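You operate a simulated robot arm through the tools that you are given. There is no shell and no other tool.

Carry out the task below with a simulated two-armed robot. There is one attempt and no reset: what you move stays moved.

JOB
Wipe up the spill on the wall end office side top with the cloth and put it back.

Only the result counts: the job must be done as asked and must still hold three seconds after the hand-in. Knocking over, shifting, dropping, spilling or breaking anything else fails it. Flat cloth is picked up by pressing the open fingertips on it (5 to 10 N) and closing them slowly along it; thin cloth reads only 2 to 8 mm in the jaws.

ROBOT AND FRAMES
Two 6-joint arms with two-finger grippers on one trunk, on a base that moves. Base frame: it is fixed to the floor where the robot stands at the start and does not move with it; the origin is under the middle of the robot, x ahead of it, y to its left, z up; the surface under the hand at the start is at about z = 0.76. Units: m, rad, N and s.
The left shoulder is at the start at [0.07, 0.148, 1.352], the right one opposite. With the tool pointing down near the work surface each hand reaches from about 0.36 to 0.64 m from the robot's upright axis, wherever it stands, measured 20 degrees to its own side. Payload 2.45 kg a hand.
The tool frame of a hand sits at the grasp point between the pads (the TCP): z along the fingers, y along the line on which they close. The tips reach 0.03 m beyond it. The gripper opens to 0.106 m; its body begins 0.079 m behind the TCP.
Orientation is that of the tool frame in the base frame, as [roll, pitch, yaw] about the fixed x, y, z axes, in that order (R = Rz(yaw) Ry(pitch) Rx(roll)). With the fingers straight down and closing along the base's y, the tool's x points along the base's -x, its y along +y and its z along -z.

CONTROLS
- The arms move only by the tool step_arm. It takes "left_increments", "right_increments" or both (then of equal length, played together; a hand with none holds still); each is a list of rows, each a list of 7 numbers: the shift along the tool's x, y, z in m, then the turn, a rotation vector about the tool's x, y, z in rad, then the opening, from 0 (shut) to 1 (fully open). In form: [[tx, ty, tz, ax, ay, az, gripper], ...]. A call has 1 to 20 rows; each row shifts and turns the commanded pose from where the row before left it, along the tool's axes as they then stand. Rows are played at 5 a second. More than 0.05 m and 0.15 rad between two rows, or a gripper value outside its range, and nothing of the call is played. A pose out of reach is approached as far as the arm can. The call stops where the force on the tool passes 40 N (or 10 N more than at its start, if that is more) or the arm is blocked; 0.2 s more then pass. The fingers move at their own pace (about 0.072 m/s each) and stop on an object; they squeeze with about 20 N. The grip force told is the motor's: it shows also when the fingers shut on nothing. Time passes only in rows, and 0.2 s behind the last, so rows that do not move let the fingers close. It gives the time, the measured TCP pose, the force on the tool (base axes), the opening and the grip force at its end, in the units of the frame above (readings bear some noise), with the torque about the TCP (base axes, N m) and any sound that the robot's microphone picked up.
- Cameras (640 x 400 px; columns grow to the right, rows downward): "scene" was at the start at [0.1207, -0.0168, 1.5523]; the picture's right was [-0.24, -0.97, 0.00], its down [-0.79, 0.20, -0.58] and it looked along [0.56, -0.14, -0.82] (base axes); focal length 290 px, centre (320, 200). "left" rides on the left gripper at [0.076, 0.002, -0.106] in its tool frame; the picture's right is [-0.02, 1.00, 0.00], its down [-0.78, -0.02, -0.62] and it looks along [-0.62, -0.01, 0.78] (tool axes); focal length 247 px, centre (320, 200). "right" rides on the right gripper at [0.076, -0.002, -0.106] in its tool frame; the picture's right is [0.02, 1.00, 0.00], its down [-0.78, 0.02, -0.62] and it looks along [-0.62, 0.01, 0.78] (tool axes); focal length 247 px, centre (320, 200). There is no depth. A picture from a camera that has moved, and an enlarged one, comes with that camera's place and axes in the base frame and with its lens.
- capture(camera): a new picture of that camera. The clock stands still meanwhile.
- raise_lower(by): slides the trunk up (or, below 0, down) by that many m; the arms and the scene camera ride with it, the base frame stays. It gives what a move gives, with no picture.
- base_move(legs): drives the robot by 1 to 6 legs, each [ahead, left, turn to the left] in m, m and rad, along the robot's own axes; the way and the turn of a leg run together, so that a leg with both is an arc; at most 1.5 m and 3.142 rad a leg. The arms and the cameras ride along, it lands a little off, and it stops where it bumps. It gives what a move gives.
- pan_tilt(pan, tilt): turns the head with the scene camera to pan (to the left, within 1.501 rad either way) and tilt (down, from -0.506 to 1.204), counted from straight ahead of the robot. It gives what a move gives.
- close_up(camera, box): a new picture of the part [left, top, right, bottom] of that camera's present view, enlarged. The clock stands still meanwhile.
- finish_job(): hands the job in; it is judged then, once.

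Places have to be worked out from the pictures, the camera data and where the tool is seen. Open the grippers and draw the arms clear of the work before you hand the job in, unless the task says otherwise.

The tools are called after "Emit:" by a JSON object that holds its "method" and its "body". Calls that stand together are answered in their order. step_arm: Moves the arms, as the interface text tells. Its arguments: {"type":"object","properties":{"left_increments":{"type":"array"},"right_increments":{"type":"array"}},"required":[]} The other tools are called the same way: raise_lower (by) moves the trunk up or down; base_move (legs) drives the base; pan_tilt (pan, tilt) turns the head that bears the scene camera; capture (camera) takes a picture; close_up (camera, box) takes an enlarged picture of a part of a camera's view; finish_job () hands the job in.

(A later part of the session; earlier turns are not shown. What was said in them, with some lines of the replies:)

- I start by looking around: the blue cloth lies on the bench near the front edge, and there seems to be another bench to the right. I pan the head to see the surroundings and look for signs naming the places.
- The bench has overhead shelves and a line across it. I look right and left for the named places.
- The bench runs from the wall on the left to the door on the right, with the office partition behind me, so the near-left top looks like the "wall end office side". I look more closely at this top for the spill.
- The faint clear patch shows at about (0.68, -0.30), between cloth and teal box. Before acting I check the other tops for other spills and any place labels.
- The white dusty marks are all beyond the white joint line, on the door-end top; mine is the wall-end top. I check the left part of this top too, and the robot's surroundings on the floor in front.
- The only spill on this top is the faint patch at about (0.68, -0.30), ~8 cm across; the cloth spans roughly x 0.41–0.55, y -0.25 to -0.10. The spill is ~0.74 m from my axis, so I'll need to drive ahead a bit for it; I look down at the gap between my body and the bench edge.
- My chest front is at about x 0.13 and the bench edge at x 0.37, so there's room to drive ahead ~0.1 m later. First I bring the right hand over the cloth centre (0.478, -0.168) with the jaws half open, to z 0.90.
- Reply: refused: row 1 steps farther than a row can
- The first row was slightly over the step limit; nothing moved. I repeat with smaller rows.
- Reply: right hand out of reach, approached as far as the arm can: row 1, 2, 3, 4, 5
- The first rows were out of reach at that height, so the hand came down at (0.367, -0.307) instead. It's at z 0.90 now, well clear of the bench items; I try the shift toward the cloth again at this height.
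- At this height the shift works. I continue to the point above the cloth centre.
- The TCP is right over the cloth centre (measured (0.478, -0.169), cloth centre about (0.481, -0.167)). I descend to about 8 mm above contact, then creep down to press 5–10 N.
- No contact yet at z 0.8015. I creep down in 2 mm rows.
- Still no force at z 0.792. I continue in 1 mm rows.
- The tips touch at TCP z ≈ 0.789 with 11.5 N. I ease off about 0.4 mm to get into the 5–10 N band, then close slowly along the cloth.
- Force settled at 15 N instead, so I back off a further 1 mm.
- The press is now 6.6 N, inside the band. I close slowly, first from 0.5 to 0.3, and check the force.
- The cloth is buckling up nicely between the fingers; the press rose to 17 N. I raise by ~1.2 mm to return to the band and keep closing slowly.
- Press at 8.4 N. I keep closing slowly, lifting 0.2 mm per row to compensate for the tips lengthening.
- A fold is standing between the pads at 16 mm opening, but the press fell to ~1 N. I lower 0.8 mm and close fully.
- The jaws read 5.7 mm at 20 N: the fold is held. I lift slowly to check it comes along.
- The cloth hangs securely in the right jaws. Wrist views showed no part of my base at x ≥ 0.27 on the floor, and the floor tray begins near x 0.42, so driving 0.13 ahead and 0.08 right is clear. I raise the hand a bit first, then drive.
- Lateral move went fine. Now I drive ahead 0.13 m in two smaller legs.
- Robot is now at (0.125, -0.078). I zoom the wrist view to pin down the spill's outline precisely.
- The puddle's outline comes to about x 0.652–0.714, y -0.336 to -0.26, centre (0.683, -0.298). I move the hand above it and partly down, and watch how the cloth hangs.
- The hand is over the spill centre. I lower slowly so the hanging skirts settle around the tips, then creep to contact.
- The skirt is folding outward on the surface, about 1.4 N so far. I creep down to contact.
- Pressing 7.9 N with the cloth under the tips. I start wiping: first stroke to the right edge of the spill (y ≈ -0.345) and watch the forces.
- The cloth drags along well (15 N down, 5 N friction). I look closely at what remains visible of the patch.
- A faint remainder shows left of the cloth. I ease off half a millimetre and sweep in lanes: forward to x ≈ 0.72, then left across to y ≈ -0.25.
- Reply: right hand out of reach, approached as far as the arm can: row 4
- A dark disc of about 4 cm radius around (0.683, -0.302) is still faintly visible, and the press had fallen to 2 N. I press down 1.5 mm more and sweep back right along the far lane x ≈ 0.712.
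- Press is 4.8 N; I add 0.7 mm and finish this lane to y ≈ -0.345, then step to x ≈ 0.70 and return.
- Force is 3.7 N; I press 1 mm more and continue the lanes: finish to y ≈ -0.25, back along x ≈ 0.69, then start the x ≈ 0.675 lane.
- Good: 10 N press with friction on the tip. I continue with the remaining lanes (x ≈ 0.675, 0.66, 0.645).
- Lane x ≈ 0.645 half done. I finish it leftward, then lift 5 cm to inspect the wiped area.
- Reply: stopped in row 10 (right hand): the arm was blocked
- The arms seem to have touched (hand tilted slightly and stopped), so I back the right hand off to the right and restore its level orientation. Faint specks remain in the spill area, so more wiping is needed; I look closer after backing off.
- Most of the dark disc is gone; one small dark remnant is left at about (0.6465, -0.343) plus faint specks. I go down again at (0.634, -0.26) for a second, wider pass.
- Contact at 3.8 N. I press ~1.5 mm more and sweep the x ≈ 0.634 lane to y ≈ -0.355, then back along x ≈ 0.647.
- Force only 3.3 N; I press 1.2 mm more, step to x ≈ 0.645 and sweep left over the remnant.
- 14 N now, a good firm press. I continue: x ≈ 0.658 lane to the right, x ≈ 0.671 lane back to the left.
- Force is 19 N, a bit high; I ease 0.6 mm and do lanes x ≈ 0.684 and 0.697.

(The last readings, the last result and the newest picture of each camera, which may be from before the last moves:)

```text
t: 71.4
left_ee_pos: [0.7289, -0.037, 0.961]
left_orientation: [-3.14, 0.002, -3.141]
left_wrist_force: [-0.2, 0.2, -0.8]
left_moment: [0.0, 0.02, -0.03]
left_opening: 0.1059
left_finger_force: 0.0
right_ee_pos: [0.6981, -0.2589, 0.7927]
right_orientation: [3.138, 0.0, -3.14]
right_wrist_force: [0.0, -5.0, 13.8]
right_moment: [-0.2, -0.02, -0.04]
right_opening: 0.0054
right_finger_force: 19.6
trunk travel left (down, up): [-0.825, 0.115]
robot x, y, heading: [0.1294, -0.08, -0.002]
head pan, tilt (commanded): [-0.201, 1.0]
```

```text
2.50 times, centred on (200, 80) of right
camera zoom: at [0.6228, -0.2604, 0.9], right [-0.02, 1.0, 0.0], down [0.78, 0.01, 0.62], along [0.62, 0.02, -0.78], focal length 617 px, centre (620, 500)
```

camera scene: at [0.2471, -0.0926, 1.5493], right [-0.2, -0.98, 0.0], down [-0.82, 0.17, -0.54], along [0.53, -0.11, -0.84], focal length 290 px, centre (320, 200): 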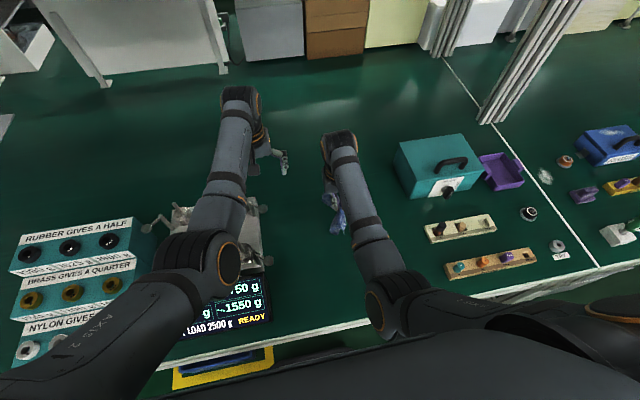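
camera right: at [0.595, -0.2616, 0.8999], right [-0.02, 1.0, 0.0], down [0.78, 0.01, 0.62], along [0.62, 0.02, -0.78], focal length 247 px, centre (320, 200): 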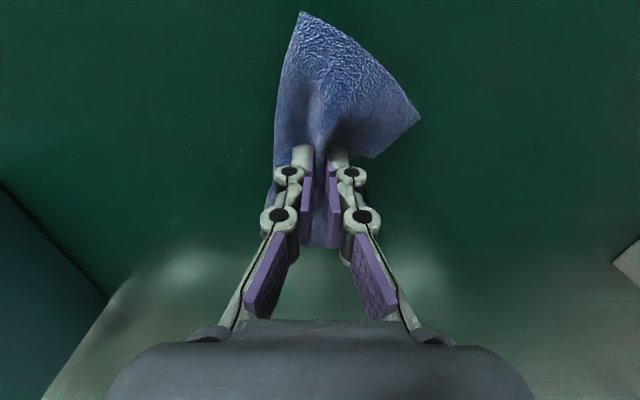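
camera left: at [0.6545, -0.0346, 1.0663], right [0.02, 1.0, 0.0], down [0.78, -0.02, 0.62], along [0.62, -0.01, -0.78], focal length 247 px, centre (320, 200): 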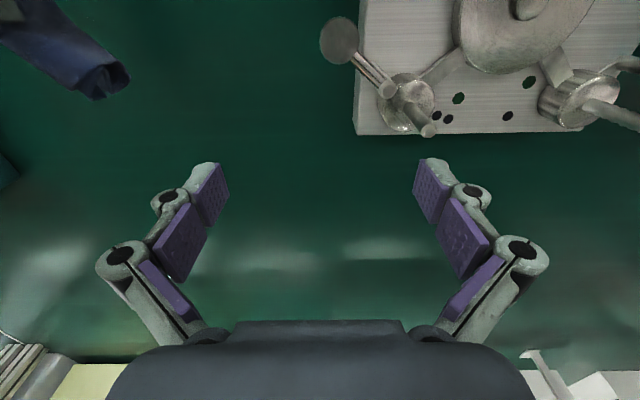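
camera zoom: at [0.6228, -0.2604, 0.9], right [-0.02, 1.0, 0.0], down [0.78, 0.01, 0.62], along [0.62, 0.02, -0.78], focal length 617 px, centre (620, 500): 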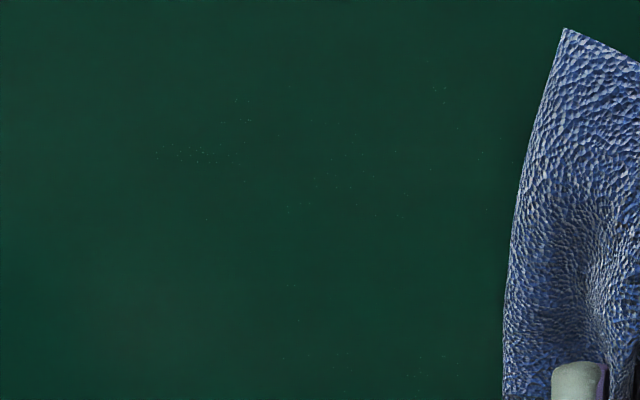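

The dark film is gone; only tiny specks remain. I do the last far lane (x ≈ 0.711), then cross-strokes along x from the right side.

Emit:
{"method": "step_arm", "body": {"right_increments": [[-0.013, 0, 0, 0, 0, 0, 0], [0, -0.012, 0, 0, 0, 0, 0], [0, -0.012, 0, 0, 0, 0, 0], [0, -0.012, 0, 0, 0, 0, 0], [0, -0.012, 0, 0, 0, 0, 0], [0, -0.012, 0, 0, 0, 0, 0], [0, -0.012, 0, 0, 0, 0, 0], [0, -0.012, 0, 0, 0, 0, 0], [0, -0.012, 0, 0, 0, 0, 0], [0.012, 0, 0, 0, 0, 0, 0], [0.012, 0, 0, 0, 0, 0, 0], [0.012, 0, 0, 0, 0, 0, 0], [0.012, 0, 0, 0, 0, 0, 0], [0.012, 0, 0, 0, 0, 0, 0], [0.012, 0, 0, 0, 0, 0, 0], [0.008, 0, 0, 0, 0, 0, 0]]}}

```text
t: 74.8
left_ee_pos: [0.7282, -0.037, 0.9606]
left_orientation: [3.141, -0.001, -3.14]
left_wrist_force: [-0.4, -0.9, -0.2]
left_moment: [0.03, 0.01, -0.01]
left_opening: 0.1062
left_finger_force: 0.1
right_ee_pos: [0.6305, -0.357, 0.7936]
right_orientation: [3.138, -0.002, -3.141]
right_wrist_force: [3.4, 0.5, 8.0]
right_moment: [-0.03, -0.16, -0.02]
right_opening: 0.0054
right_finger_force: 19.2
trunk travel left (down, up): [-0.825, 0.115]
robot x, y, heading: [0.1305, -0.0801, 0.002]
head pan, tilt (commanded): [-0.201, 1.0]
```

Press is 8 N at the near right corner. I go on with cross-strokes along x at y ≈ -0.344 and -0.331.

Emit:
{"method": "step_arm", "body": {"right_increments": [[0, 0.013, 0.0003, 0, 0, 0, 0], [-0.012, 0, 0, 0, 0, 0, 0], [-0.012, 0, 0, 0, 0, 0, 0], [-0.012, 0, 0, 0, 0, 0, 0], [-0.012, 0, 0, 0, 0, 0, 0], [-0.012, 0, 0, 0, 0, 0, 0], [-0.012, 0, 0, 0, 0, 0, 0], [-0.008, 0, 0, 0, 0, 0, 0], [0, 0.013, 0, 0, 0, 0, 0], [0.012, 0, 0, 0, 0, 0, 0], [0.012, 0, 0, 0, 0, 0, 0], [0.012, 0, 0, 0, 0, 0, 0], [0.012, 0, 0, 0, 0, 0, 0], [0.012, 0, 0, 0, 0, 0, 0], [0.012, 0, 0, 0, 0, 0, 0], [0.008, 0, 0, 0, 0, 0, 0]]}}

Emit:
{"method": "capture", "body": {"camera": "right"}}

```text
t: 78.2
left_ee_pos: [0.7296, -0.0365, 0.9599]
left_orientation: [3.142, 0.0, 3.141]
left_wrist_force: [0.1, 0.4, 0.0]
left_moment: [0.02, -0.01, 0.0]
left_opening: 0.1058
left_finger_force: 0.1
right_ee_pos: [0.6303, -0.3299, 0.7929]
right_orientation: [3.139, -0.006, 3.141]
right_wrist_force: [4.5, -0.6, 11.3]
right_moment: [-0.02, -0.15, 0.0]
right_opening: 0.0054
right_finger_force: 19.9
trunk travel left (down, up): [-0.825, 0.115]
robot x, y, heading: [0.1243, -0.0848, -0.001]
head pan, tilt (commanded): [-0.201, 1.0]
```

```text
taken
camera right: at [0.5553, -0.331, 0.9003], right [-0.02, 1.0, 0.0], down [0.79, 0.01, 0.62], along [0.62, 0.02, -0.79], focal length 247 px, centre (320, 200)
```

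right: 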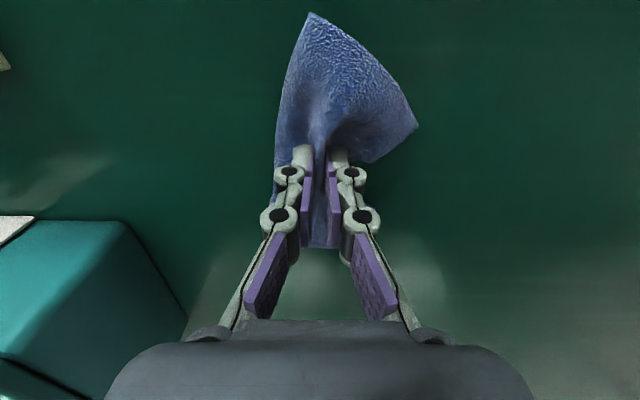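

Press 11 N. I continue the cross-strokes at y ≈ -0.317 and -0.304.

Emit:
{"method": "step_arm", "body": {"right_increments": [[0, 0.013, 0, 0, 0, 0, 0], [-0.012, 0, 0, 0, 0, 0, 0], [-0.012, 0, 0, 0, 0, 0, 0], [-0.012, 0, 0, 0, 0, 0, 0], [-0.012, 0, 0, 0, 0, 0, 0], [-0.012, 0, 0, 0, 0, 0, 0], [-0.012, 0, 0, 0, 0, 0, 0], [-0.01, 0, 0, 0, 0, 0, 0], [0, 0.013, 0, 0, 0, 0, 0], [0.012, 0, 0, 0, 0, 0, 0], [0.012, 0, 0, 0, 0, 0, 0], [0.012, 0, 0, 0, 0, 0, 0], [0.012, 0, 0, 0, 0, 0, 0], [0.012, 0, 0, 0, 0, 0, 0], [0.012, 0, 0, 0, 0, 0, 0], [0.01, 0, 0, 0, 0, 0, 0]]}}

Emit:
{"method": "step_arm", "body": {"right_increments": [[0, 0.013, 0, 0, 0, 0, 0], [-0.012, 0, 0, 0, 0, 0, 0], [-0.012, 0, 0, 0, 0, 0, 0], [-0.012, 0, 0, 0, 0, 0, 0], [-0.012, 0, 0, 0, 0, 0, 0], [-0.012, 0, 0, 0, 0, 0, 0], [-0.012, 0, 0, 0, 0, 0, 0], [-0.01, 0, 0, 0, 0, 0, 0], [0, 0.013, 0, 0, 0, 0, 0], [0.012, 0, 0, 0, 0, 0, 0], [0.012, 0, 0, 0, 0, 0, 0], [0.012, 0, 0, 0, 0, 0, 0], [0.012, 0, 0, 0, 0, 0, 0], [0.012, 0, 0, 0, 0, 0, 0], [0.012, 0, 0, 0, 0, 0, 0], [0.01, 0, 0, 0, 0, 0, 0]]}}

Emit:
{"method": "close_up", "body": {"camera": "right", "box": [80, 40, 320, 200]}}

```text
t: 81.6
left_ee_pos: [0.729, -0.0372, 0.9603]
left_orientation: [-3.141, 0.0, 3.141]
left_wrist_force: [-0.3, -0.1, 0.6]
left_moment: [0.01, 0.03, -0.01]
left_opening: 0.1062
left_finger_force: 0.1
right_ee_pos: [0.6298, -0.3041, 0.7926]
right_orientation: [3.138, -0.004, -3.141]
right_wrist_force: [4.7, 0.4, 11.9]
right_moment: [-0.01, -0.15, -0.02]
right_opening: 0.0054
right_finger_force: 20.1
trunk travel left (down, up): [-0.825, 0.115]
robot x, y, heading: [0.1331, -0.0796, -0.0]
head pan, tilt (commanded): [-0.201, 1.0]
```

```text
t: 85.0
left_ee_pos: [0.7275, -0.0359, 0.9601]
left_orientation: [-3.142, 0.002, 3.14]
left_wrist_force: [-0.9, -0.2, -0.7]
left_moment: [-0.02, -0.02, 0.01]
left_opening: 0.106
left_finger_force: 0.0
right_ee_pos: [0.6303, -0.2771, 0.7925]
right_orientation: [3.138, -0.002, -3.141]
right_wrist_force: [5.7, -0.4, 16.8]
right_moment: [-0.01, -0.22, 0.0]
right_opening: 0.0056
right_finger_force: 20.5
trunk travel left (down, up): [-0.825, 0.115]
robot x, y, heading: [0.1305, -0.0803, -0.001]
head pan, tilt (commanded): [-0.201, 1.0]
```

```text
2.50 times, centred on (200, 120) of right
camera zoom: at [0.5551, -0.2793, 0.9], right [-0.02, 1.0, 0.0], down [0.78, 0.01, 0.62], along [0.62, 0.02, -0.78], focal length 617 px, centre (620, 400)
```

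zoom: 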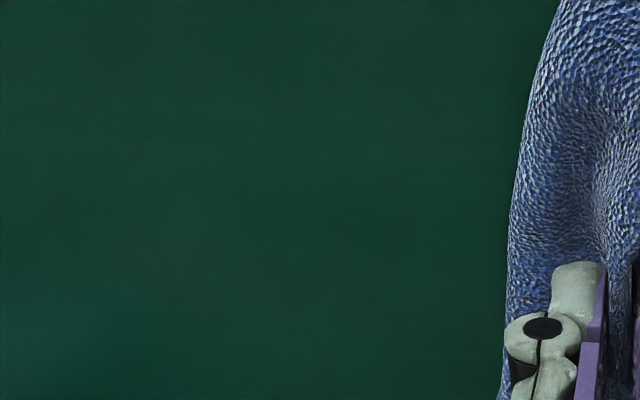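

The area to the right of the cloth is now spotless. I complete the cross-strokes at y ≈ -0.264 and -0.251, then lift to inspect everything.

Emit:
{"method": "step_arm", "body": {"right_increments": [[0, 0.013, -0.0003, 0, 0, 0, 0], [-0.012, 0, 0, 0, 0, 0, 0], [-0.012, 0, 0, 0, 0, 0, 0], [-0.012, 0, 0, 0, 0, 0, 0], [-0.012, 0, 0, 0, 0, 0, 0], [-0.012, 0, 0, 0, 0, 0, 0], [-0.012, 0, 0, 0, 0, 0, 0], [-0.01, 0, 0, 0, 0, 0, 0], [0, 0.013, 0, 0, 0, 0, 0], [0.012, 0, 0, 0, 0, 0, 0], [0.012, 0, 0, 0, 0, 0, 0], [0.012, 0, 0, 0, 0, 0, 0], [0.012, 0, 0, 0, 0, 0, 0], [0.012, 0, 0, 0, 0, 0, 0], [0.012, 0, 0, 0, 0, 0, 0], [0.01, 0, 0, 0, 0, 0, 0]]}}

Emit:
{"method": "step_arm", "body": {"right_increments": [[0, 0, -0.01, 0, 0, 0, 0], [0.01, 0, -0.03, 0, 0, 0, 0], [0.01, 0, -0.03, 0, 0, 0, 0], [0.01, 0, -0.03, 0, 0, 0, 0], [0, 0, 0, 0, 0, 0, 0]]}}

Emit:
{"method": "capture", "body": {"camera": "right"}}

Emit:
{"method": "close_up", "body": {"camera": "right", "box": [160, 100, 320, 220]}}

Emit:
{"method": "close_up", "body": {"camera": "left", "box": [0, 0, 200, 140]}}

Emit:
{"method": "capture", "body": {"camera": "scene"}}

```text
t: 88.4
left_ee_pos: [0.7299, -0.0349, 0.9605]
left_orientation: [3.14, 0.002, 3.141]
left_wrist_force: [-0.1, 0.0, 0.9]
left_moment: [-0.04, 0.05, 0.0]
left_opening: 0.1061
left_finger_force: 0.2
right_ee_pos: [0.6317, -0.2509, 0.7918]
right_orientation: [3.138, -0.002, -3.141]
right_wrist_force: [4.4, 2.1, 13.6]
right_moment: [0.05, -0.16, 0.04]
right_opening: 0.0053
right_finger_force: 20.2
trunk travel left (down, up): [-0.825, 0.115]
robot x, y, heading: [0.1273, -0.0817, 0.004]
head pan, tilt (commanded): [-0.201, 1.0]
```

```text
t: 89.6
left_ee_pos: [0.73, -0.0375, 0.9606]
left_orientation: [3.141, 0.0, 3.141]
left_wrist_force: [-0.6, -0.2, 0.0]
left_moment: [-0.02, -0.03, 0.0]
left_opening: 0.1061
left_finger_force: 0.0
right_ee_pos: [0.6003, -0.2505, 0.8913]
right_orientation: [3.138, -0.005, -3.141]
right_wrist_force: [-0.6, 0.6, 0.0]
right_moment: [0.0, 0.02, -0.03]
right_opening: 0.0055
right_finger_force: 19.9
trunk travel left (down, up): [-0.825, 0.115]
robot x, y, heading: [0.1289, -0.0797, 0.005]
head pan, tilt (commanded): [-0.201, 1.0]
```

```text
taken
camera right: at [0.5255, -0.2521, 0.9997], right [-0.02, 1.0, 0.0], down [0.79, 0.01, 0.62], along [0.62, 0.02, -0.79], focal length 247 px, centre (320, 200)
```

right: 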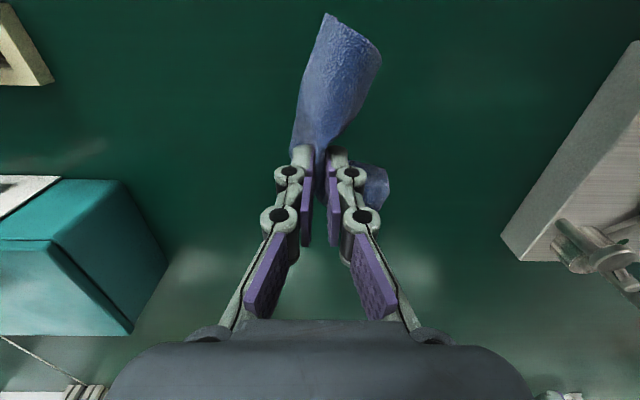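

```text
3.33 times, centred on (240, 160) of right
camera zoom: at [0.5255, -0.2521, 0.9997], right [-0.02, 1.0, 0.0], down [0.79, 0.01, 0.62], along [0.62, 0.02, -0.79], focal length 823 px, centre (587, 333)
```

zoom: 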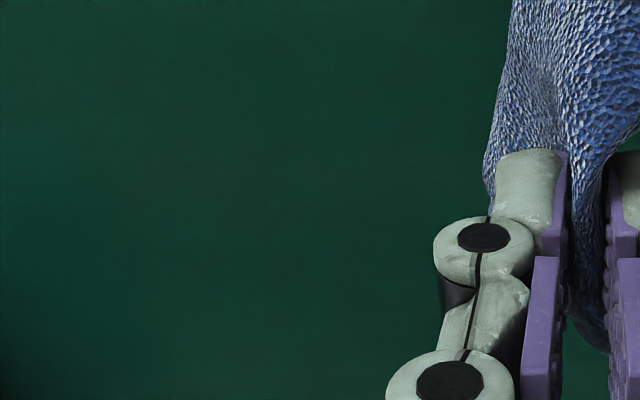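

```text
2.86 times, centred on (100, 70) of left
camera zoom: at [0.6545, -0.035, 1.0663], right [0.02, 1.0, 0.0], down [0.78, -0.02, 0.62], along [0.62, -0.01, -0.78], focal length 706 px, centre (949, 571)
```

zoom: 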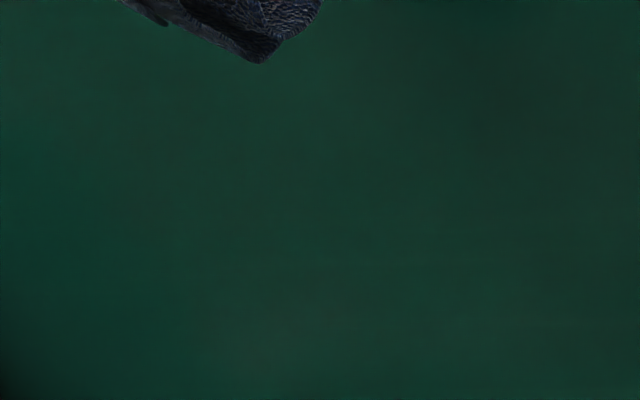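

```text
taken
camera scene: at [0.2472, -0.0938, 1.5493], right [-0.2, -0.98, 0.0], down [-0.82, 0.17, -0.54], along [0.53, -0.11, -0.84], focal length 290 px, centre (320, 200)
```

scene: 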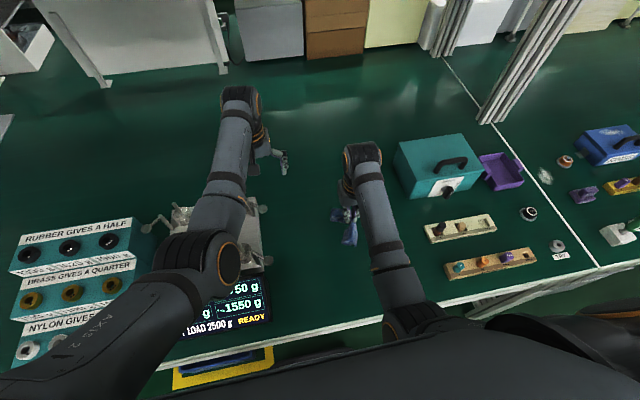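

Both wrist views show the surface clean where the spill was. Now I raise the hand and drive back to the start: back 0.128 m, then left 0.08 m, which should put the hand over the cloth's original place.

Emit:
{"method": "step_arm", "body": {"right_increments": [[0, 0, -0.015, 0.003, 0, 0, 0], [0, 0, -0.015, 0, 0, 0, 0], [0, 0, 0, 0, 0, 0, 0]]}}

Emit:
{"method": "base_move", "body": {"legs": [[-0.064, 0, 0], [-0.064, 0, 0], [0, 0.08, 0]]}}

Emit:
{"method": "capture", "body": {"camera": "scene"}}

Emit:
{"method": "capture", "body": {"camera": "right"}}

Emit:
{"method": "capture", "body": {"camera": "left"}}

```text
t: 90.4
left_ee_pos: [0.7302, -0.0372, 0.9598]
left_orientation: [-3.141, -0.001, -3.14]
left_wrist_force: [0.4, -0.6, -0.1]
left_moment: [-0.02, 0.02, 0.01]
left_opening: 0.1059
left_finger_force: 0.0
right_ee_pos: [0.6005, -0.2526, 0.9225]
right_orientation: [-3.141, -0.003, -3.141]
right_wrist_force: [0.6, 0.6, 0.5]
right_moment: [0.01, -0.01, 0.0]
right_opening: 0.0053
right_finger_force: 20.2
trunk travel left (down, up): [-0.825, 0.115]
robot x, y, heading: [0.1265, -0.0802, -0.004]
head pan, tilt (commanded): [-0.201, 1.0]
```

```text
t: 92.7
left_ee_pos: [0.6019, 0.0435, 0.9604]
left_orientation: [3.139, -0.001, 3.139]
left_wrist_force: [-0.2, 0.7, -0.4]
left_moment: [0.01, 0.0, 0.0]
left_opening: 0.1065
left_finger_force: 0.0
right_ee_pos: [0.4721, -0.1707, 0.9228]
right_orientation: [3.139, -0.002, 3.14]
right_wrist_force: [-1.4, -0.6, -0.1]
right_moment: [0.01, 0.0, 0.01]
right_opening: 0.0054
right_finger_force: 19.5
trunk travel left (down, up): [-0.825, 0.115]
robot x, y, heading: [-0.0018, 0.0004, -0.005]
head pan, tilt (commanded): [-0.201, 1.0]
```

```text
taken
camera scene: at [0.1185, -0.0137, 1.5494], right [-0.2, -0.98, 0.0], down [-0.82, 0.17, -0.54], along [0.53, -0.11, -0.84], focal length 290 px, centre (320, 200)
```

scene: 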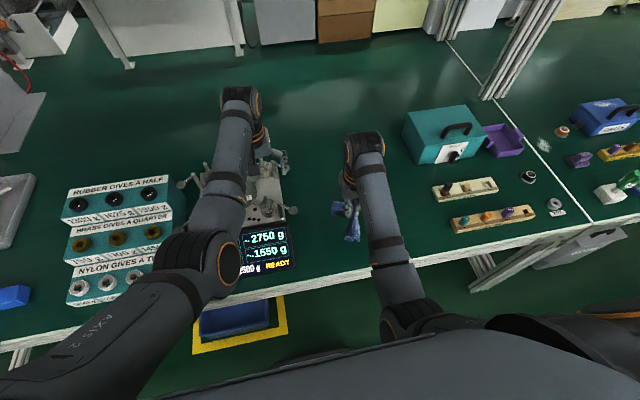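

```text
taken
camera right: at [0.3979, -0.1723, 1.0298], right [-0.02, 1.0, 0.0], down [0.79, 0.01, 0.62], along [0.62, 0.01, -0.79], focal length 247 px, centre (320, 200)
```

right: 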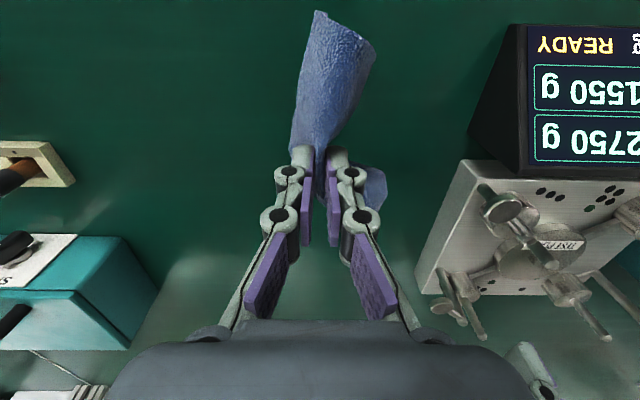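

```text
taken
camera left: at [0.5263, 0.0452, 1.0668], right [0.02, 1.0, 0.0], down [0.78, -0.02, 0.62], along [0.62, -0.01, -0.78], focal length 247 px, centre (320, 200)
```

left: 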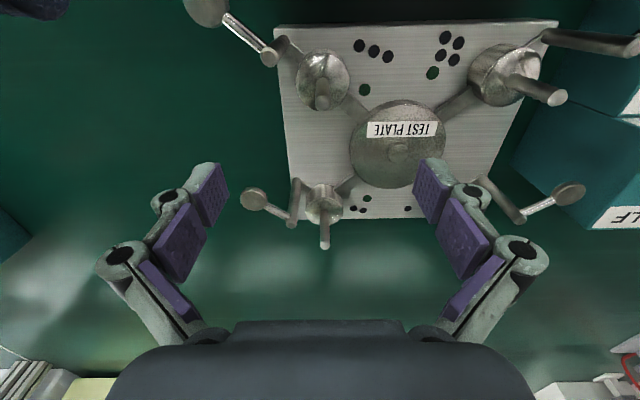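

Robot is back at its start pose, hand at (0.472, -0.171) with the cloth above its old place; the former spill spot also looks clean from here. I shift 1 cm forward and lower the cloth slowly.

Emit:
{"method": "step_arm", "body": {"right_increments": [[-0.006, 0.001, 0.02, 0, 0, 0, 0], [-0.006, 0.001, 0.02, 0, 0, 0, 0], [0, 0, 0.02, 0, 0, 0, 0], [0, 0, 0.015, 0, 0, 0, 0], [0, 0, 0.012, 0, 0, 0, 0], [0, 0, 0.012, 0, 0, 0, 0], [0, 0, 0.012, 0, 0, 0, 0], [0, 0, 0.01, 0, 0, 0, 0], [0, 0, 0, 0, 0, 0, 0]]}}

Emit:
{"method": "capture", "body": {"camera": "right"}}

Emit:
{"method": "close_up", "body": {"camera": "scene", "box": [280, 130, 440, 270]}}

```text
t: 94.7
left_ee_pos: [0.6025, 0.0442, 0.9596]
left_orientation: [-3.141, -0.001, 3.141]
left_wrist_force: [0.0, 0.6, 0.4]
left_moment: [0.02, -0.02, 0.01]
left_opening: 0.1059
left_finger_force: 0.1
right_ee_pos: [0.485, -0.1676, 0.8024]
right_orientation: [3.141, -0.003, 3.141]
right_wrist_force: [0.4, 0.4, 0.8]
right_moment: [0.05, -0.01, 0.02]
right_opening: 0.0029
right_finger_force: 19.2
trunk travel left (down, up): [-0.825, 0.115]
robot x, y, heading: [-0.0014, -0.0002, -0.005]
head pan, tilt (commanded): [-0.201, 1.0]
```

```text
taken
camera right: at [0.4105, -0.1687, 0.9095], right [-0.02, 1.0, 0.0], down [0.79, 0.02, 0.62], along [0.62, 0.01, -0.79], focal length 247 px, centre (320, 200)
```

right: 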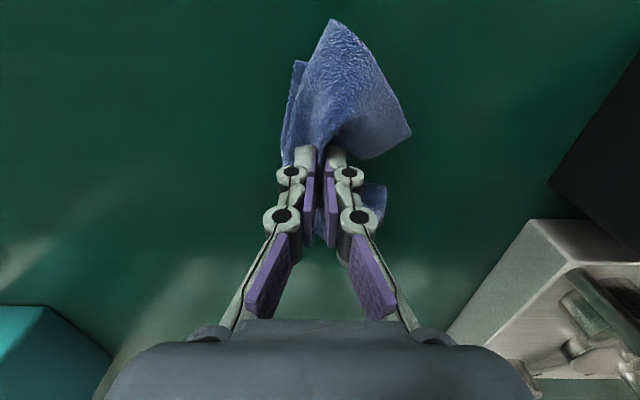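

```text
2.86 times, centred on (360, 200) of scene
camera zoom: at [0.1193, -0.0112, 1.5493], right [-0.2, -0.98, 0.0], down [-0.82, 0.17, -0.54], along [0.53, -0.11, -0.84], focal length 827 px, centre (206, 200)
```

zoom: 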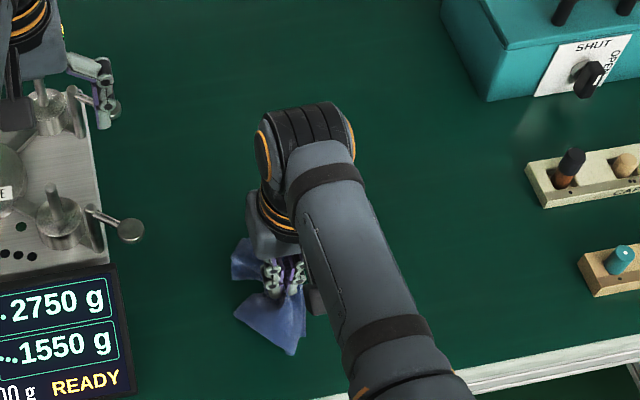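

The cloth is down on the bench with the jaws now reading 2.9 mm. I lower a few mm and open slowly to release.

Emit:
{"method": "step_arm", "body": {"right_increments": [[0, 0, 0.003, 0, 0, 0, 0], [0, 0, 0.002, 0, 0, 0, 0], [0, 0, 0, 0, 0, 0, 0.03], [0, 0, 0, 0, 0, 0, 0.07], [0, 0, 0, 0, 0, 0, 0.12], [0, 0, 0, 0, 0, 0, 0.17], [0, 0, 0, 0, 0, 0, 0.22], [0, 0, 0, 0, 0, 0, 0.25], [0, 0, 0, 0, 0, 0, 0.25]]}}

Emit:
{"method": "capture", "body": {"camera": "right"}}

```text
t: 96.7
left_ee_pos: [0.6023, 0.0448, 0.9597]
left_orientation: [3.14, 0.0, 3.141]
left_wrist_force: [-0.4, 0.4, 0.1]
left_moment: [0.02, 0.02, -0.02]
left_opening: 0.106
left_finger_force: 0.0
right_ee_pos: [0.485, -0.1674, 0.7977]
right_orientation: [-3.141, -0.003, 3.139]
right_wrist_force: [0.2, -0.5, -0.6]
right_moment: [-0.02, -0.02, -0.02]
right_opening: 0.0263
right_finger_force: 0.0
trunk travel left (down, up): [-0.825, 0.115]
robot x, y, heading: [0.0058, 0.0025, -0.003]
head pan, tilt (commanded): [-0.201, 1.0]
```

```text
taken
camera right: at [0.4105, -0.1692, 0.9042], right [-0.02, 1.0, 0.0], down [0.79, 0.02, 0.62], along [0.62, 0.01, -0.79], focal length 247 px, centre (320, 200)
```

right: 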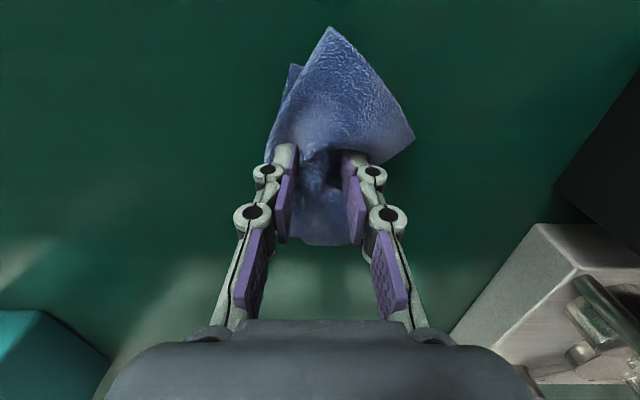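

The cloth is free of the pads. I lift straight up gently to see how it lies.

Emit:
{"method": "step_arm", "body": {"right_increments": [[0, 0, -0.005, 0, 0, 0, 0.28], [0, 0, -0.01, 0, 0, 0, 0.28], [0, 0, -0.015, 0, 0, 0, 0.28], [0, 0, -0.02, 0, 0, 0, 0.28], [0, 0, -0.02, 0, 0, 0, 0.28], [0, 0, 0, 0, 0, 0, 0.28]]}}

Emit:
{"method": "capture", "body": {"camera": "right"}}

Emit:
{"method": "close_up", "body": {"camera": "scene", "box": [280, 130, 440, 270]}}

```text
t: 98.0
left_ee_pos: [0.6014, 0.0449, 0.9596]
left_orientation: [-3.141, 0.0, 3.14]
left_wrist_force: [-0.6, 0.1, -0.7]
left_moment: [0.01, 0.0, -0.02]
left_opening: 0.1061
left_finger_force: 0.1
right_ee_pos: [0.4851, -0.1679, 0.8666]
right_orientation: [-3.142, -0.004, 3.141]
right_wrist_force: [0.6, -0.1, -0.1]
right_moment: [-0.01, -0.02, 0.01]
right_opening: 0.0299
right_finger_force: 0.1
trunk travel left (down, up): [-0.825, 0.115]
robot x, y, heading: [0.0013, 0.0033, 0.002]
head pan, tilt (commanded): [-0.201, 1.0]
```

```text
taken
camera right: at [0.4106, -0.1697, 0.9743], right [-0.02, 1.0, 0.0], down [0.79, 0.02, 0.62], along [0.62, 0.01, -0.79], focal length 247 px, centre (320, 200)
```

right: 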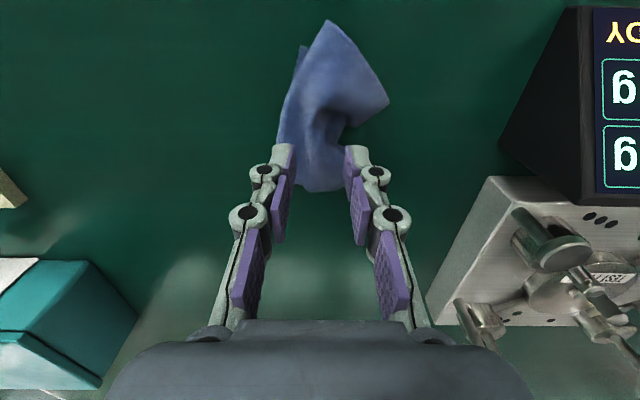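

```text
2.86 times, centred on (360, 200) of scene
camera zoom: at [0.1196, -0.0113, 1.5493], right [-0.2, -0.98, 0.0], down [-0.82, 0.17, -0.54], along [0.53, -0.11, -0.84], focal length 827 px, centre (206, 200)
```

zoom: 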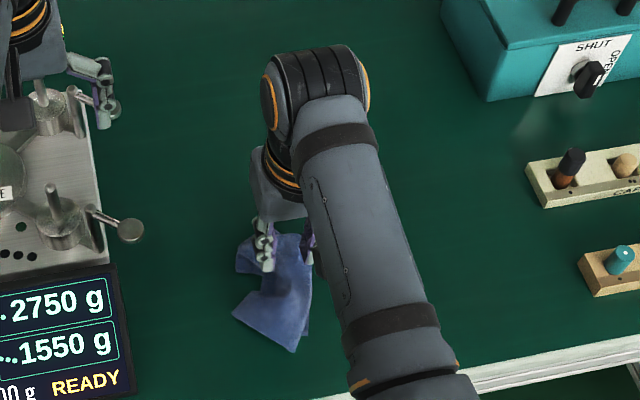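

The cloth lies released at its place, somewhat crumpled. I draw the right arm away (up, then back right to its earlier spot) to get a clear view.

Emit:
{"method": "step_arm", "body": {"right_increments": [[0, 0, -0.02, 0, 0, 0, 0.3], [0, 0, -0.015, 0, 0, 0, 0.3], [0.02, -0.024, 0, 0, 0, 0, 0.5], [0.02, -0.024, 0, 0, 0, 0, 0.5], [0.02, -0.024, 0, 0, 0, 0, 0.8], [0.02, -0.024, 0, 0, 0, 0, 1.0], [0.02, -0.024, 0, 0, 0, 0, 1.0], [0.017, -0.02, 0, 0, 0, 0, 1.0], [0, 0, 0, 0, 0, 0, 1.0]]}}

Emit:
{"method": "capture", "body": {"camera": "right"}}

Emit:
{"method": "capture", "body": {"camera": "scene"}}

Emit:
{"method": "close_up", "body": {"camera": "scene", "box": [280, 130, 440, 270]}}

```text
t: 100.0
left_ee_pos: [0.6019, 0.0449, 0.9598]
left_orientation: [-3.141, -0.001, 3.141]
left_wrist_force: [0.3, -0.4, 0.3]
left_moment: [0.0, 0.0, -0.02]
left_opening: 0.1061
left_finger_force: 0.1
right_ee_pos: [0.3661, -0.3077, 0.9011]
right_orientation: [-3.141, -0.004, 3.139]
right_wrist_force: [0.4, 0.0, 0.6]
right_moment: [0.01, 0.03, -0.02]
right_opening: 0.1059
right_finger_force: 0.1
trunk travel left (down, up): [-0.825, 0.115]
robot x, y, heading: [-0.0004, 0.001, -0.004]
head pan, tilt (commanded): [-0.201, 1.0]
```

```text
taken
camera right: at [0.2917, -0.3088, 1.0093], right [-0.02, 1.0, 0.0], down [0.79, 0.02, 0.62], along [0.62, 0.01, -0.79], focal length 247 px, centre (320, 200)
```

right: 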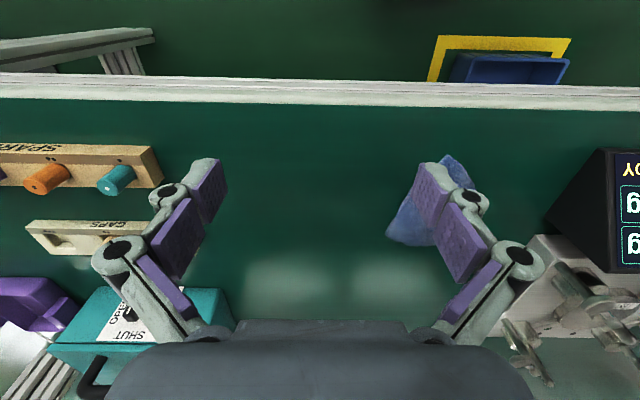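

```text
taken
camera scene: at [0.12, -0.0105, 1.5493], right [-0.2, -0.98, 0.0], down [-0.82, 0.17, -0.54], along [0.53, -0.11, -0.84], focal length 290 px, centre (320, 200)
```

scene: 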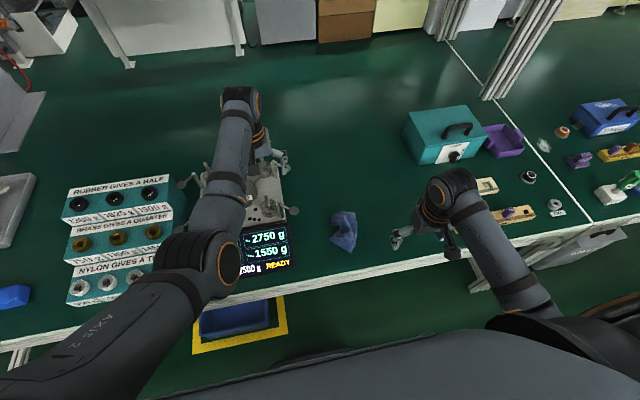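

```text
2.86 times, centred on (360, 200) of scene
camera zoom: at [0.12, -0.0105, 1.5493], right [-0.2, -0.98, 0.0], down [-0.82, 0.17, -0.54], along [0.53, -0.11, -0.84], focal length 827 px, centre (206, 200)
```

zoom: 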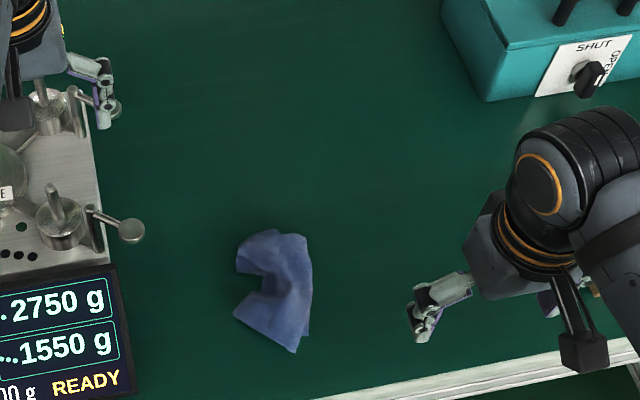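

The cloth is back with its centre at about (0.49, -0.163), within 1.5 cm of where it was, and the spill spot looks clean. I raise the right hand to its start height and take final check views of the spill area.

Emit:
{"method": "step_arm", "body": {"right_increments": [[0.003, -0.004, -0.03, 0, 0, 0, 1.0], [0.003, -0.005, -0.03, 0, 0, 0, 1.0], [0.003, -0.005, -0.03, 0, 0, 0, 1.0], [0.003, -0.005, -0.03, 0, 0, 0, 1.0], [0, 0, 0, 0, 0, 0, 1.0]]}}

Emit:
{"method": "close_up", "body": {"camera": "left", "box": [0, 0, 240, 270]}}

Emit:
{"method": "close_up", "body": {"camera": "right", "box": [200, 80, 520, 300]}}

Emit:
{"method": "pan_tilt", "body": {"pan": -0.351, "tilt": 1.1}}

Emit:
{"method": "close_up", "body": {"camera": "scene", "box": [240, 60, 480, 210]}}

```text
t: 101.2
left_ee_pos: [0.6022, 0.0438, 0.9597]
left_orientation: [3.14, -0.001, 3.141]
left_wrist_force: [-0.9, -0.5, 0.6]
left_moment: [-0.02, 0.02, 0.0]
left_opening: 0.106
left_finger_force: 0.0
right_ee_pos: [0.3556, -0.3276, 1.0227]
right_orientation: [3.14, -0.003, 3.14]
right_wrist_force: [-0.2, 0.1, -0.1]
right_moment: [0.02, -0.01, -0.01]
right_opening: 0.1059
right_finger_force: 0.1
trunk travel left (down, up): [-0.825, 0.115]
robot x, y, heading: [0.0014, 0.0021, -0.002]
head pan, tilt (commanded): [-0.201, 1.0]
```

```text
1.48 times, centred on (120, 135) of left
camera zoom: at [0.527, 0.047, 1.0663], right [0.02, 1.0, 0.0], down [0.78, -0.02, 0.62], along [0.62, -0.01, -0.78], focal length 366 px, centre (616, 296)
```

zoom: 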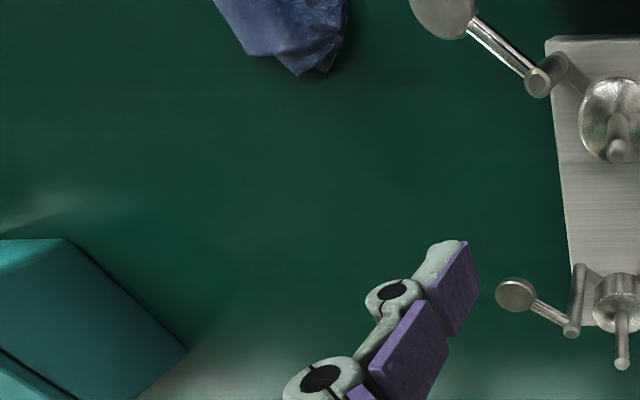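

```text
1.82 times, centred on (360, 190) of right
camera zoom: at [0.2806, -0.3291, 1.1308], right [-0.02, 1.0, 0.0], down [0.79, 0.01, 0.62], along [0.62, 0.01, -0.79], focal length 449 px, centre (247, 218)
```

zoom: 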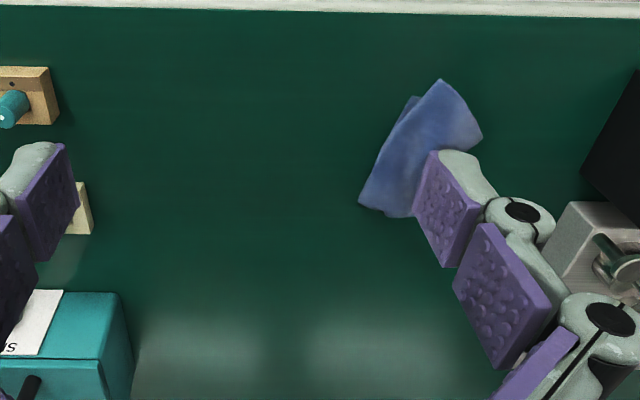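

```text
t: 102.0
left_ee_pos: [0.6032, 0.0437, 0.9595]
left_orientation: [3.141, -0.001, 3.139]
left_wrist_force: [-0.3, -0.3, -0.9]
left_moment: [0.01, -0.01, -0.01]
left_opening: 0.1058
left_finger_force: 0.1
right_ee_pos: [0.3552, -0.3275, 1.0237]
right_orientation: [-3.141, -0.003, 3.14]
right_wrist_force: [0.0, 0.7, 0.3]
right_moment: [0.02, 0.05, -0.01]
right_opening: 0.1064
right_finger_force: 0.1
trunk travel left (down, up): [-0.825, 0.115]
robot x, y, heading: [0.0008, 0.0013, -0.0]
head pan, tilt (commanded): [-0.351, 1.1]
```

```text
2.67 times, centred on (360, 135) of scene
camera zoom: at [0.1106, -0.0191, 1.5427], right [-0.34, -0.94, 0.0], down [-0.84, 0.31, -0.45], along [0.43, -0.16, -0.89], focal length 772 px, centre (213, 373)
```

zoom: 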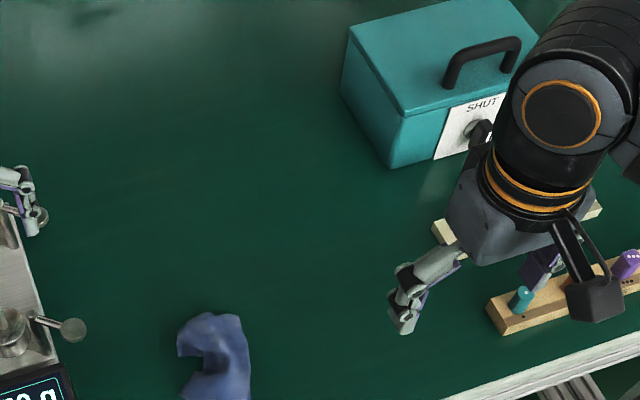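

The spill is gone in all three views and the cloth's centre is at about (0.487, -0.164). I double-check the small dark smudge seen at the far upper left (around x 1.1) to be sure it isn't a second spill but only a reflection.

Emit:
{"method": "pan_tilt", "body": {"pan": -0.2, "tilt": 0.7}}

Emit:
{"method": "close_up", "body": {"camera": "scene", "box": [200, 100, 440, 250]}}

Emit:
{"method": "pan_tilt", "body": {"pan": 0.3, "tilt": 0.7}}

Emit:
{"method": "capture", "body": {"camera": "scene"}}

Emit:
{"method": "close_up", "body": {"camera": "scene", "box": [300, 80, 620, 280]}}

```text
t: 102.8
left_ee_pos: [0.6024, 0.0435, 0.9601]
left_orientation: [-3.141, 0.003, 3.139]
left_wrist_force: [-0.1, -0.8, 0.1]
left_moment: [-0.01, 0.01, -0.02]
left_opening: 0.1059
left_finger_force: 0.0
right_ee_pos: [0.3545, -0.3273, 1.0218]
right_orientation: [-3.141, -0.003, 3.139]
right_wrist_force: [0.1, 0.3, -0.7]
right_moment: [0.02, 0.0, 0.0]
right_opening: 0.1059
right_finger_force: 0.1
trunk travel left (down, up): [-0.825, 0.115]
robot x, y, heading: [-0.0029, 0.0028, -0.001]
head pan, tilt (commanded): [-0.201, 0.7]
```

```text
2.67 times, centred on (320, 175) of scene
camera zoom: at [0.1343, -0.0145, 1.5726], right [-0.2, -0.98, 0.0], down [-0.63, 0.13, -0.76], along [0.75, -0.15, -0.64], focal length 772 px, centre (320, 267)
```

zoom: 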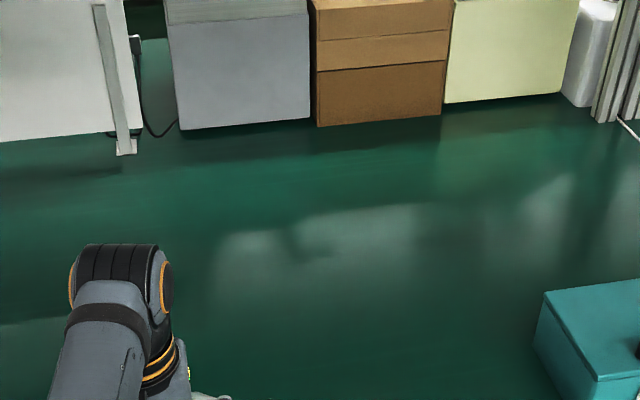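

```text
t: 103.8
left_ee_pos: [0.601, 0.044, 0.9602]
left_orientation: [-3.141, -0.001, 3.14]
left_wrist_force: [0.0, -0.4, -0.3]
left_moment: [0.0, -0.01, 0.01]
left_opening: 0.1062
left_finger_force: 0.0
right_ee_pos: [0.3548, -0.3276, 1.0234]
right_orientation: [3.142, -0.004, 3.141]
right_wrist_force: [0.8, 1.0, 0.3]
right_moment: [-0.02, 0.04, -0.04]
right_opening: 0.1057
right_finger_force: 0.1
trunk travel left (down, up): [-0.825, 0.115]
robot x, y, heading: [0.0002, -0.0004, -0.004]
head pan, tilt (commanded): [0.3, 0.7]
```

```text
taken
camera scene: at [0.1324, 0.0275, 1.5727], right [0.29, -0.96, 0.0], down [-0.62, -0.19, -0.76], along [0.73, 0.22, -0.64], focal length 290 px, centre (320, 200)
```

scene: 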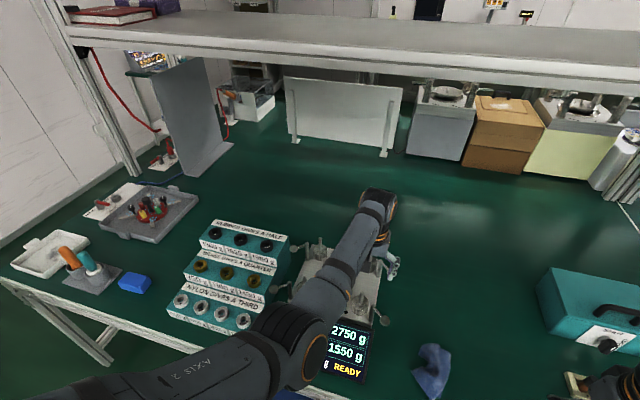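

```text
2.00 times, centred on (460, 180) of scene
camera zoom: at [0.1324, 0.0275, 1.5727], right [0.29, -0.96, 0.0], down [-0.62, -0.19, -0.76], along [0.73, 0.22, -0.64], focal length 579 px, centre (40, 240)
```

zoom: 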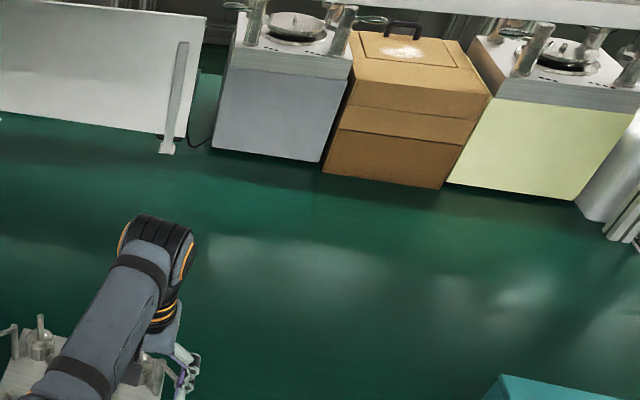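

The smudge sits within the mirror-like reflections on the far part; I zoom in tightly from this and another head angle to settle what it is.

Emit:
{"method": "close_up", "body": {"camera": "scene", "box": [390, 170, 510, 245]}}

Emit:
{"method": "pan_tilt", "body": {"pan": -0.2, "tilt": 0.7}}

Emit:
{"method": "close_up", "body": {"camera": "scene", "box": [260, 160, 380, 235]}}

Emit:
{"method": "pan_tilt", "body": {"pan": -1.2, "tilt": 0.7}}

Emit:
{"method": "close_up", "body": {"camera": "scene", "box": [0, 100, 160, 220]}}

```text
5.33 times, centred on (450, 208) of scene
camera zoom: at [0.1324, 0.0275, 1.5727], right [0.29, -0.96, 0.0], down [-0.62, -0.19, -0.76], along [0.73, 0.22, -0.64], focal length 1544 px, centre (-373, 160)
```

zoom: 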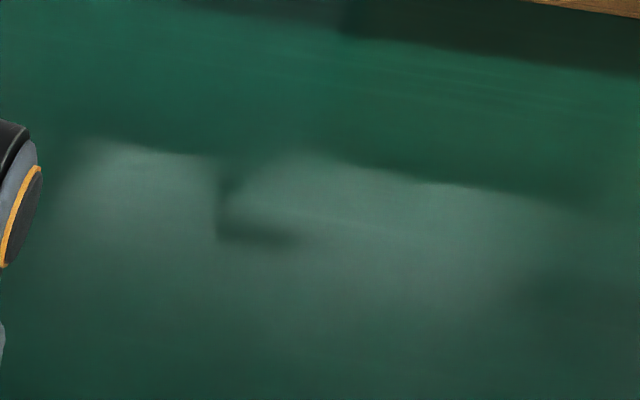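

```text
t: 104.7
left_ee_pos: [0.6032, 0.0443, 0.9605]
left_orientation: [3.14, 0.0, 3.139]
left_wrist_force: [0.3, -0.3, 0.1]
left_moment: [-0.01, -0.06, 0.0]
left_opening: 0.1057
left_finger_force: 0.0
right_ee_pos: [0.3544, -0.3281, 1.0229]
right_orientation: [3.14, -0.003, 3.141]
right_wrist_force: [-0.4, 0.6, 0.6]
right_moment: [0.01, -0.01, 0.0]
right_opening: 0.1059
right_finger_force: 0.1
trunk travel left (down, up): [-0.825, 0.115]
robot x, y, heading: [0.0005, 0.0023, -0.003]
head pan, tilt (commanded): [-0.201, 0.7]
```

```text
5.33 times, centred on (320, 198) of scene
camera zoom: at [0.1344, -0.0143, 1.5727], right [-0.2, -0.98, 0.0], down [-0.63, 0.13, -0.76], along [0.75, -0.15, -0.64], focal length 1544 px, centre (320, 213)
```

zoom: 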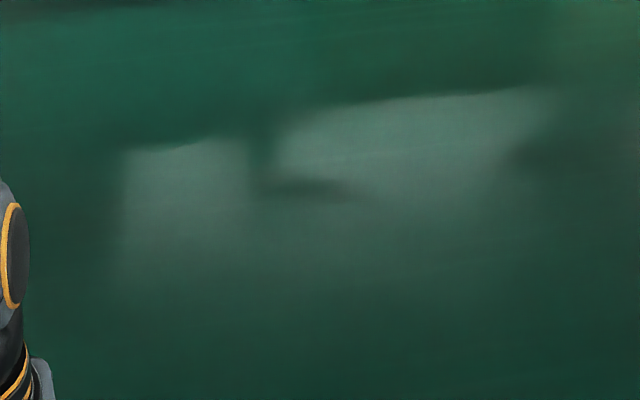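

```text
t: 106.0
left_ee_pos: [0.6014, 0.0447, 0.9608]
left_orientation: [-3.141, -0.002, 3.139]
left_wrist_force: [0.5, -0.8, -0.1]
left_moment: [0.0, -0.02, 0.01]
left_opening: 0.106
left_finger_force: 0.0
right_ee_pos: [0.3539, -0.3291, 1.0233]
right_orientation: [3.141, -0.004, 3.14]
right_wrist_force: [0.0, -0.8, 0.4]
right_moment: [-0.03, 0.03, 0.03]
right_opening: 0.1059
right_finger_force: 0.1
trunk travel left (down, up): [-0.825, 0.115]
robot x, y, heading: [-0.0002, 0.004, -0.003]
head pan, tilt (commanded): [-1.201, 0.7]
```

```text
3.33 times, centred on (80, 160) of scene
camera zoom: at [0.0819, -0.0766, 1.5727], right [-0.93, -0.36, 0.0], down [-0.23, 0.6, -0.76], along [0.28, -0.71, -0.64], focal length 965 px, centre (1120, 333)
```

zoom: 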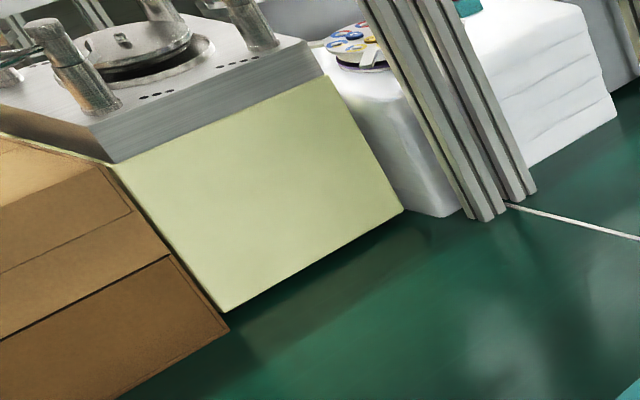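

That shape is a blurred reflection: a sharp-cornered silhouette inside a light panel's mirror image, and it doesn't look like liquid. The spill is wiped, the cloth lies back in its place, the grippers are open and both arms are clear, so I hand in the job.

Emit:
{"method": "finish_job", "body": {}}

```text
The job is handed in.
```

I wiped up the spill on the wall end office side top, put the cloth back, and handed the job in. I don't know the verdict yet.

- **Spill:** it was a faint clear patch about 8 cm across, near (0.68, -0.30). After two passes of sideways strokes and one of cross-strokes, no trace showed in either wrist camera or the scene camera.
- **Which top:** I found no place labels. I took the wall end office side to be the near-left top, because the office partition is behind the robot and the bare wall is at its left end. The white dusty marks past the joint line are on the door-end top, so I left them alone.
- **Cloth:** it lies about 1 cm from where it started, but it is crumpled rather than flat.
- **Other items:** nothing else appears to have moved. The two arms seem to have touched each other lightly once while I lifted the cloth to check. I backed off, and nothing was knocked.

Both grippers are open and the arms are clear of the work.
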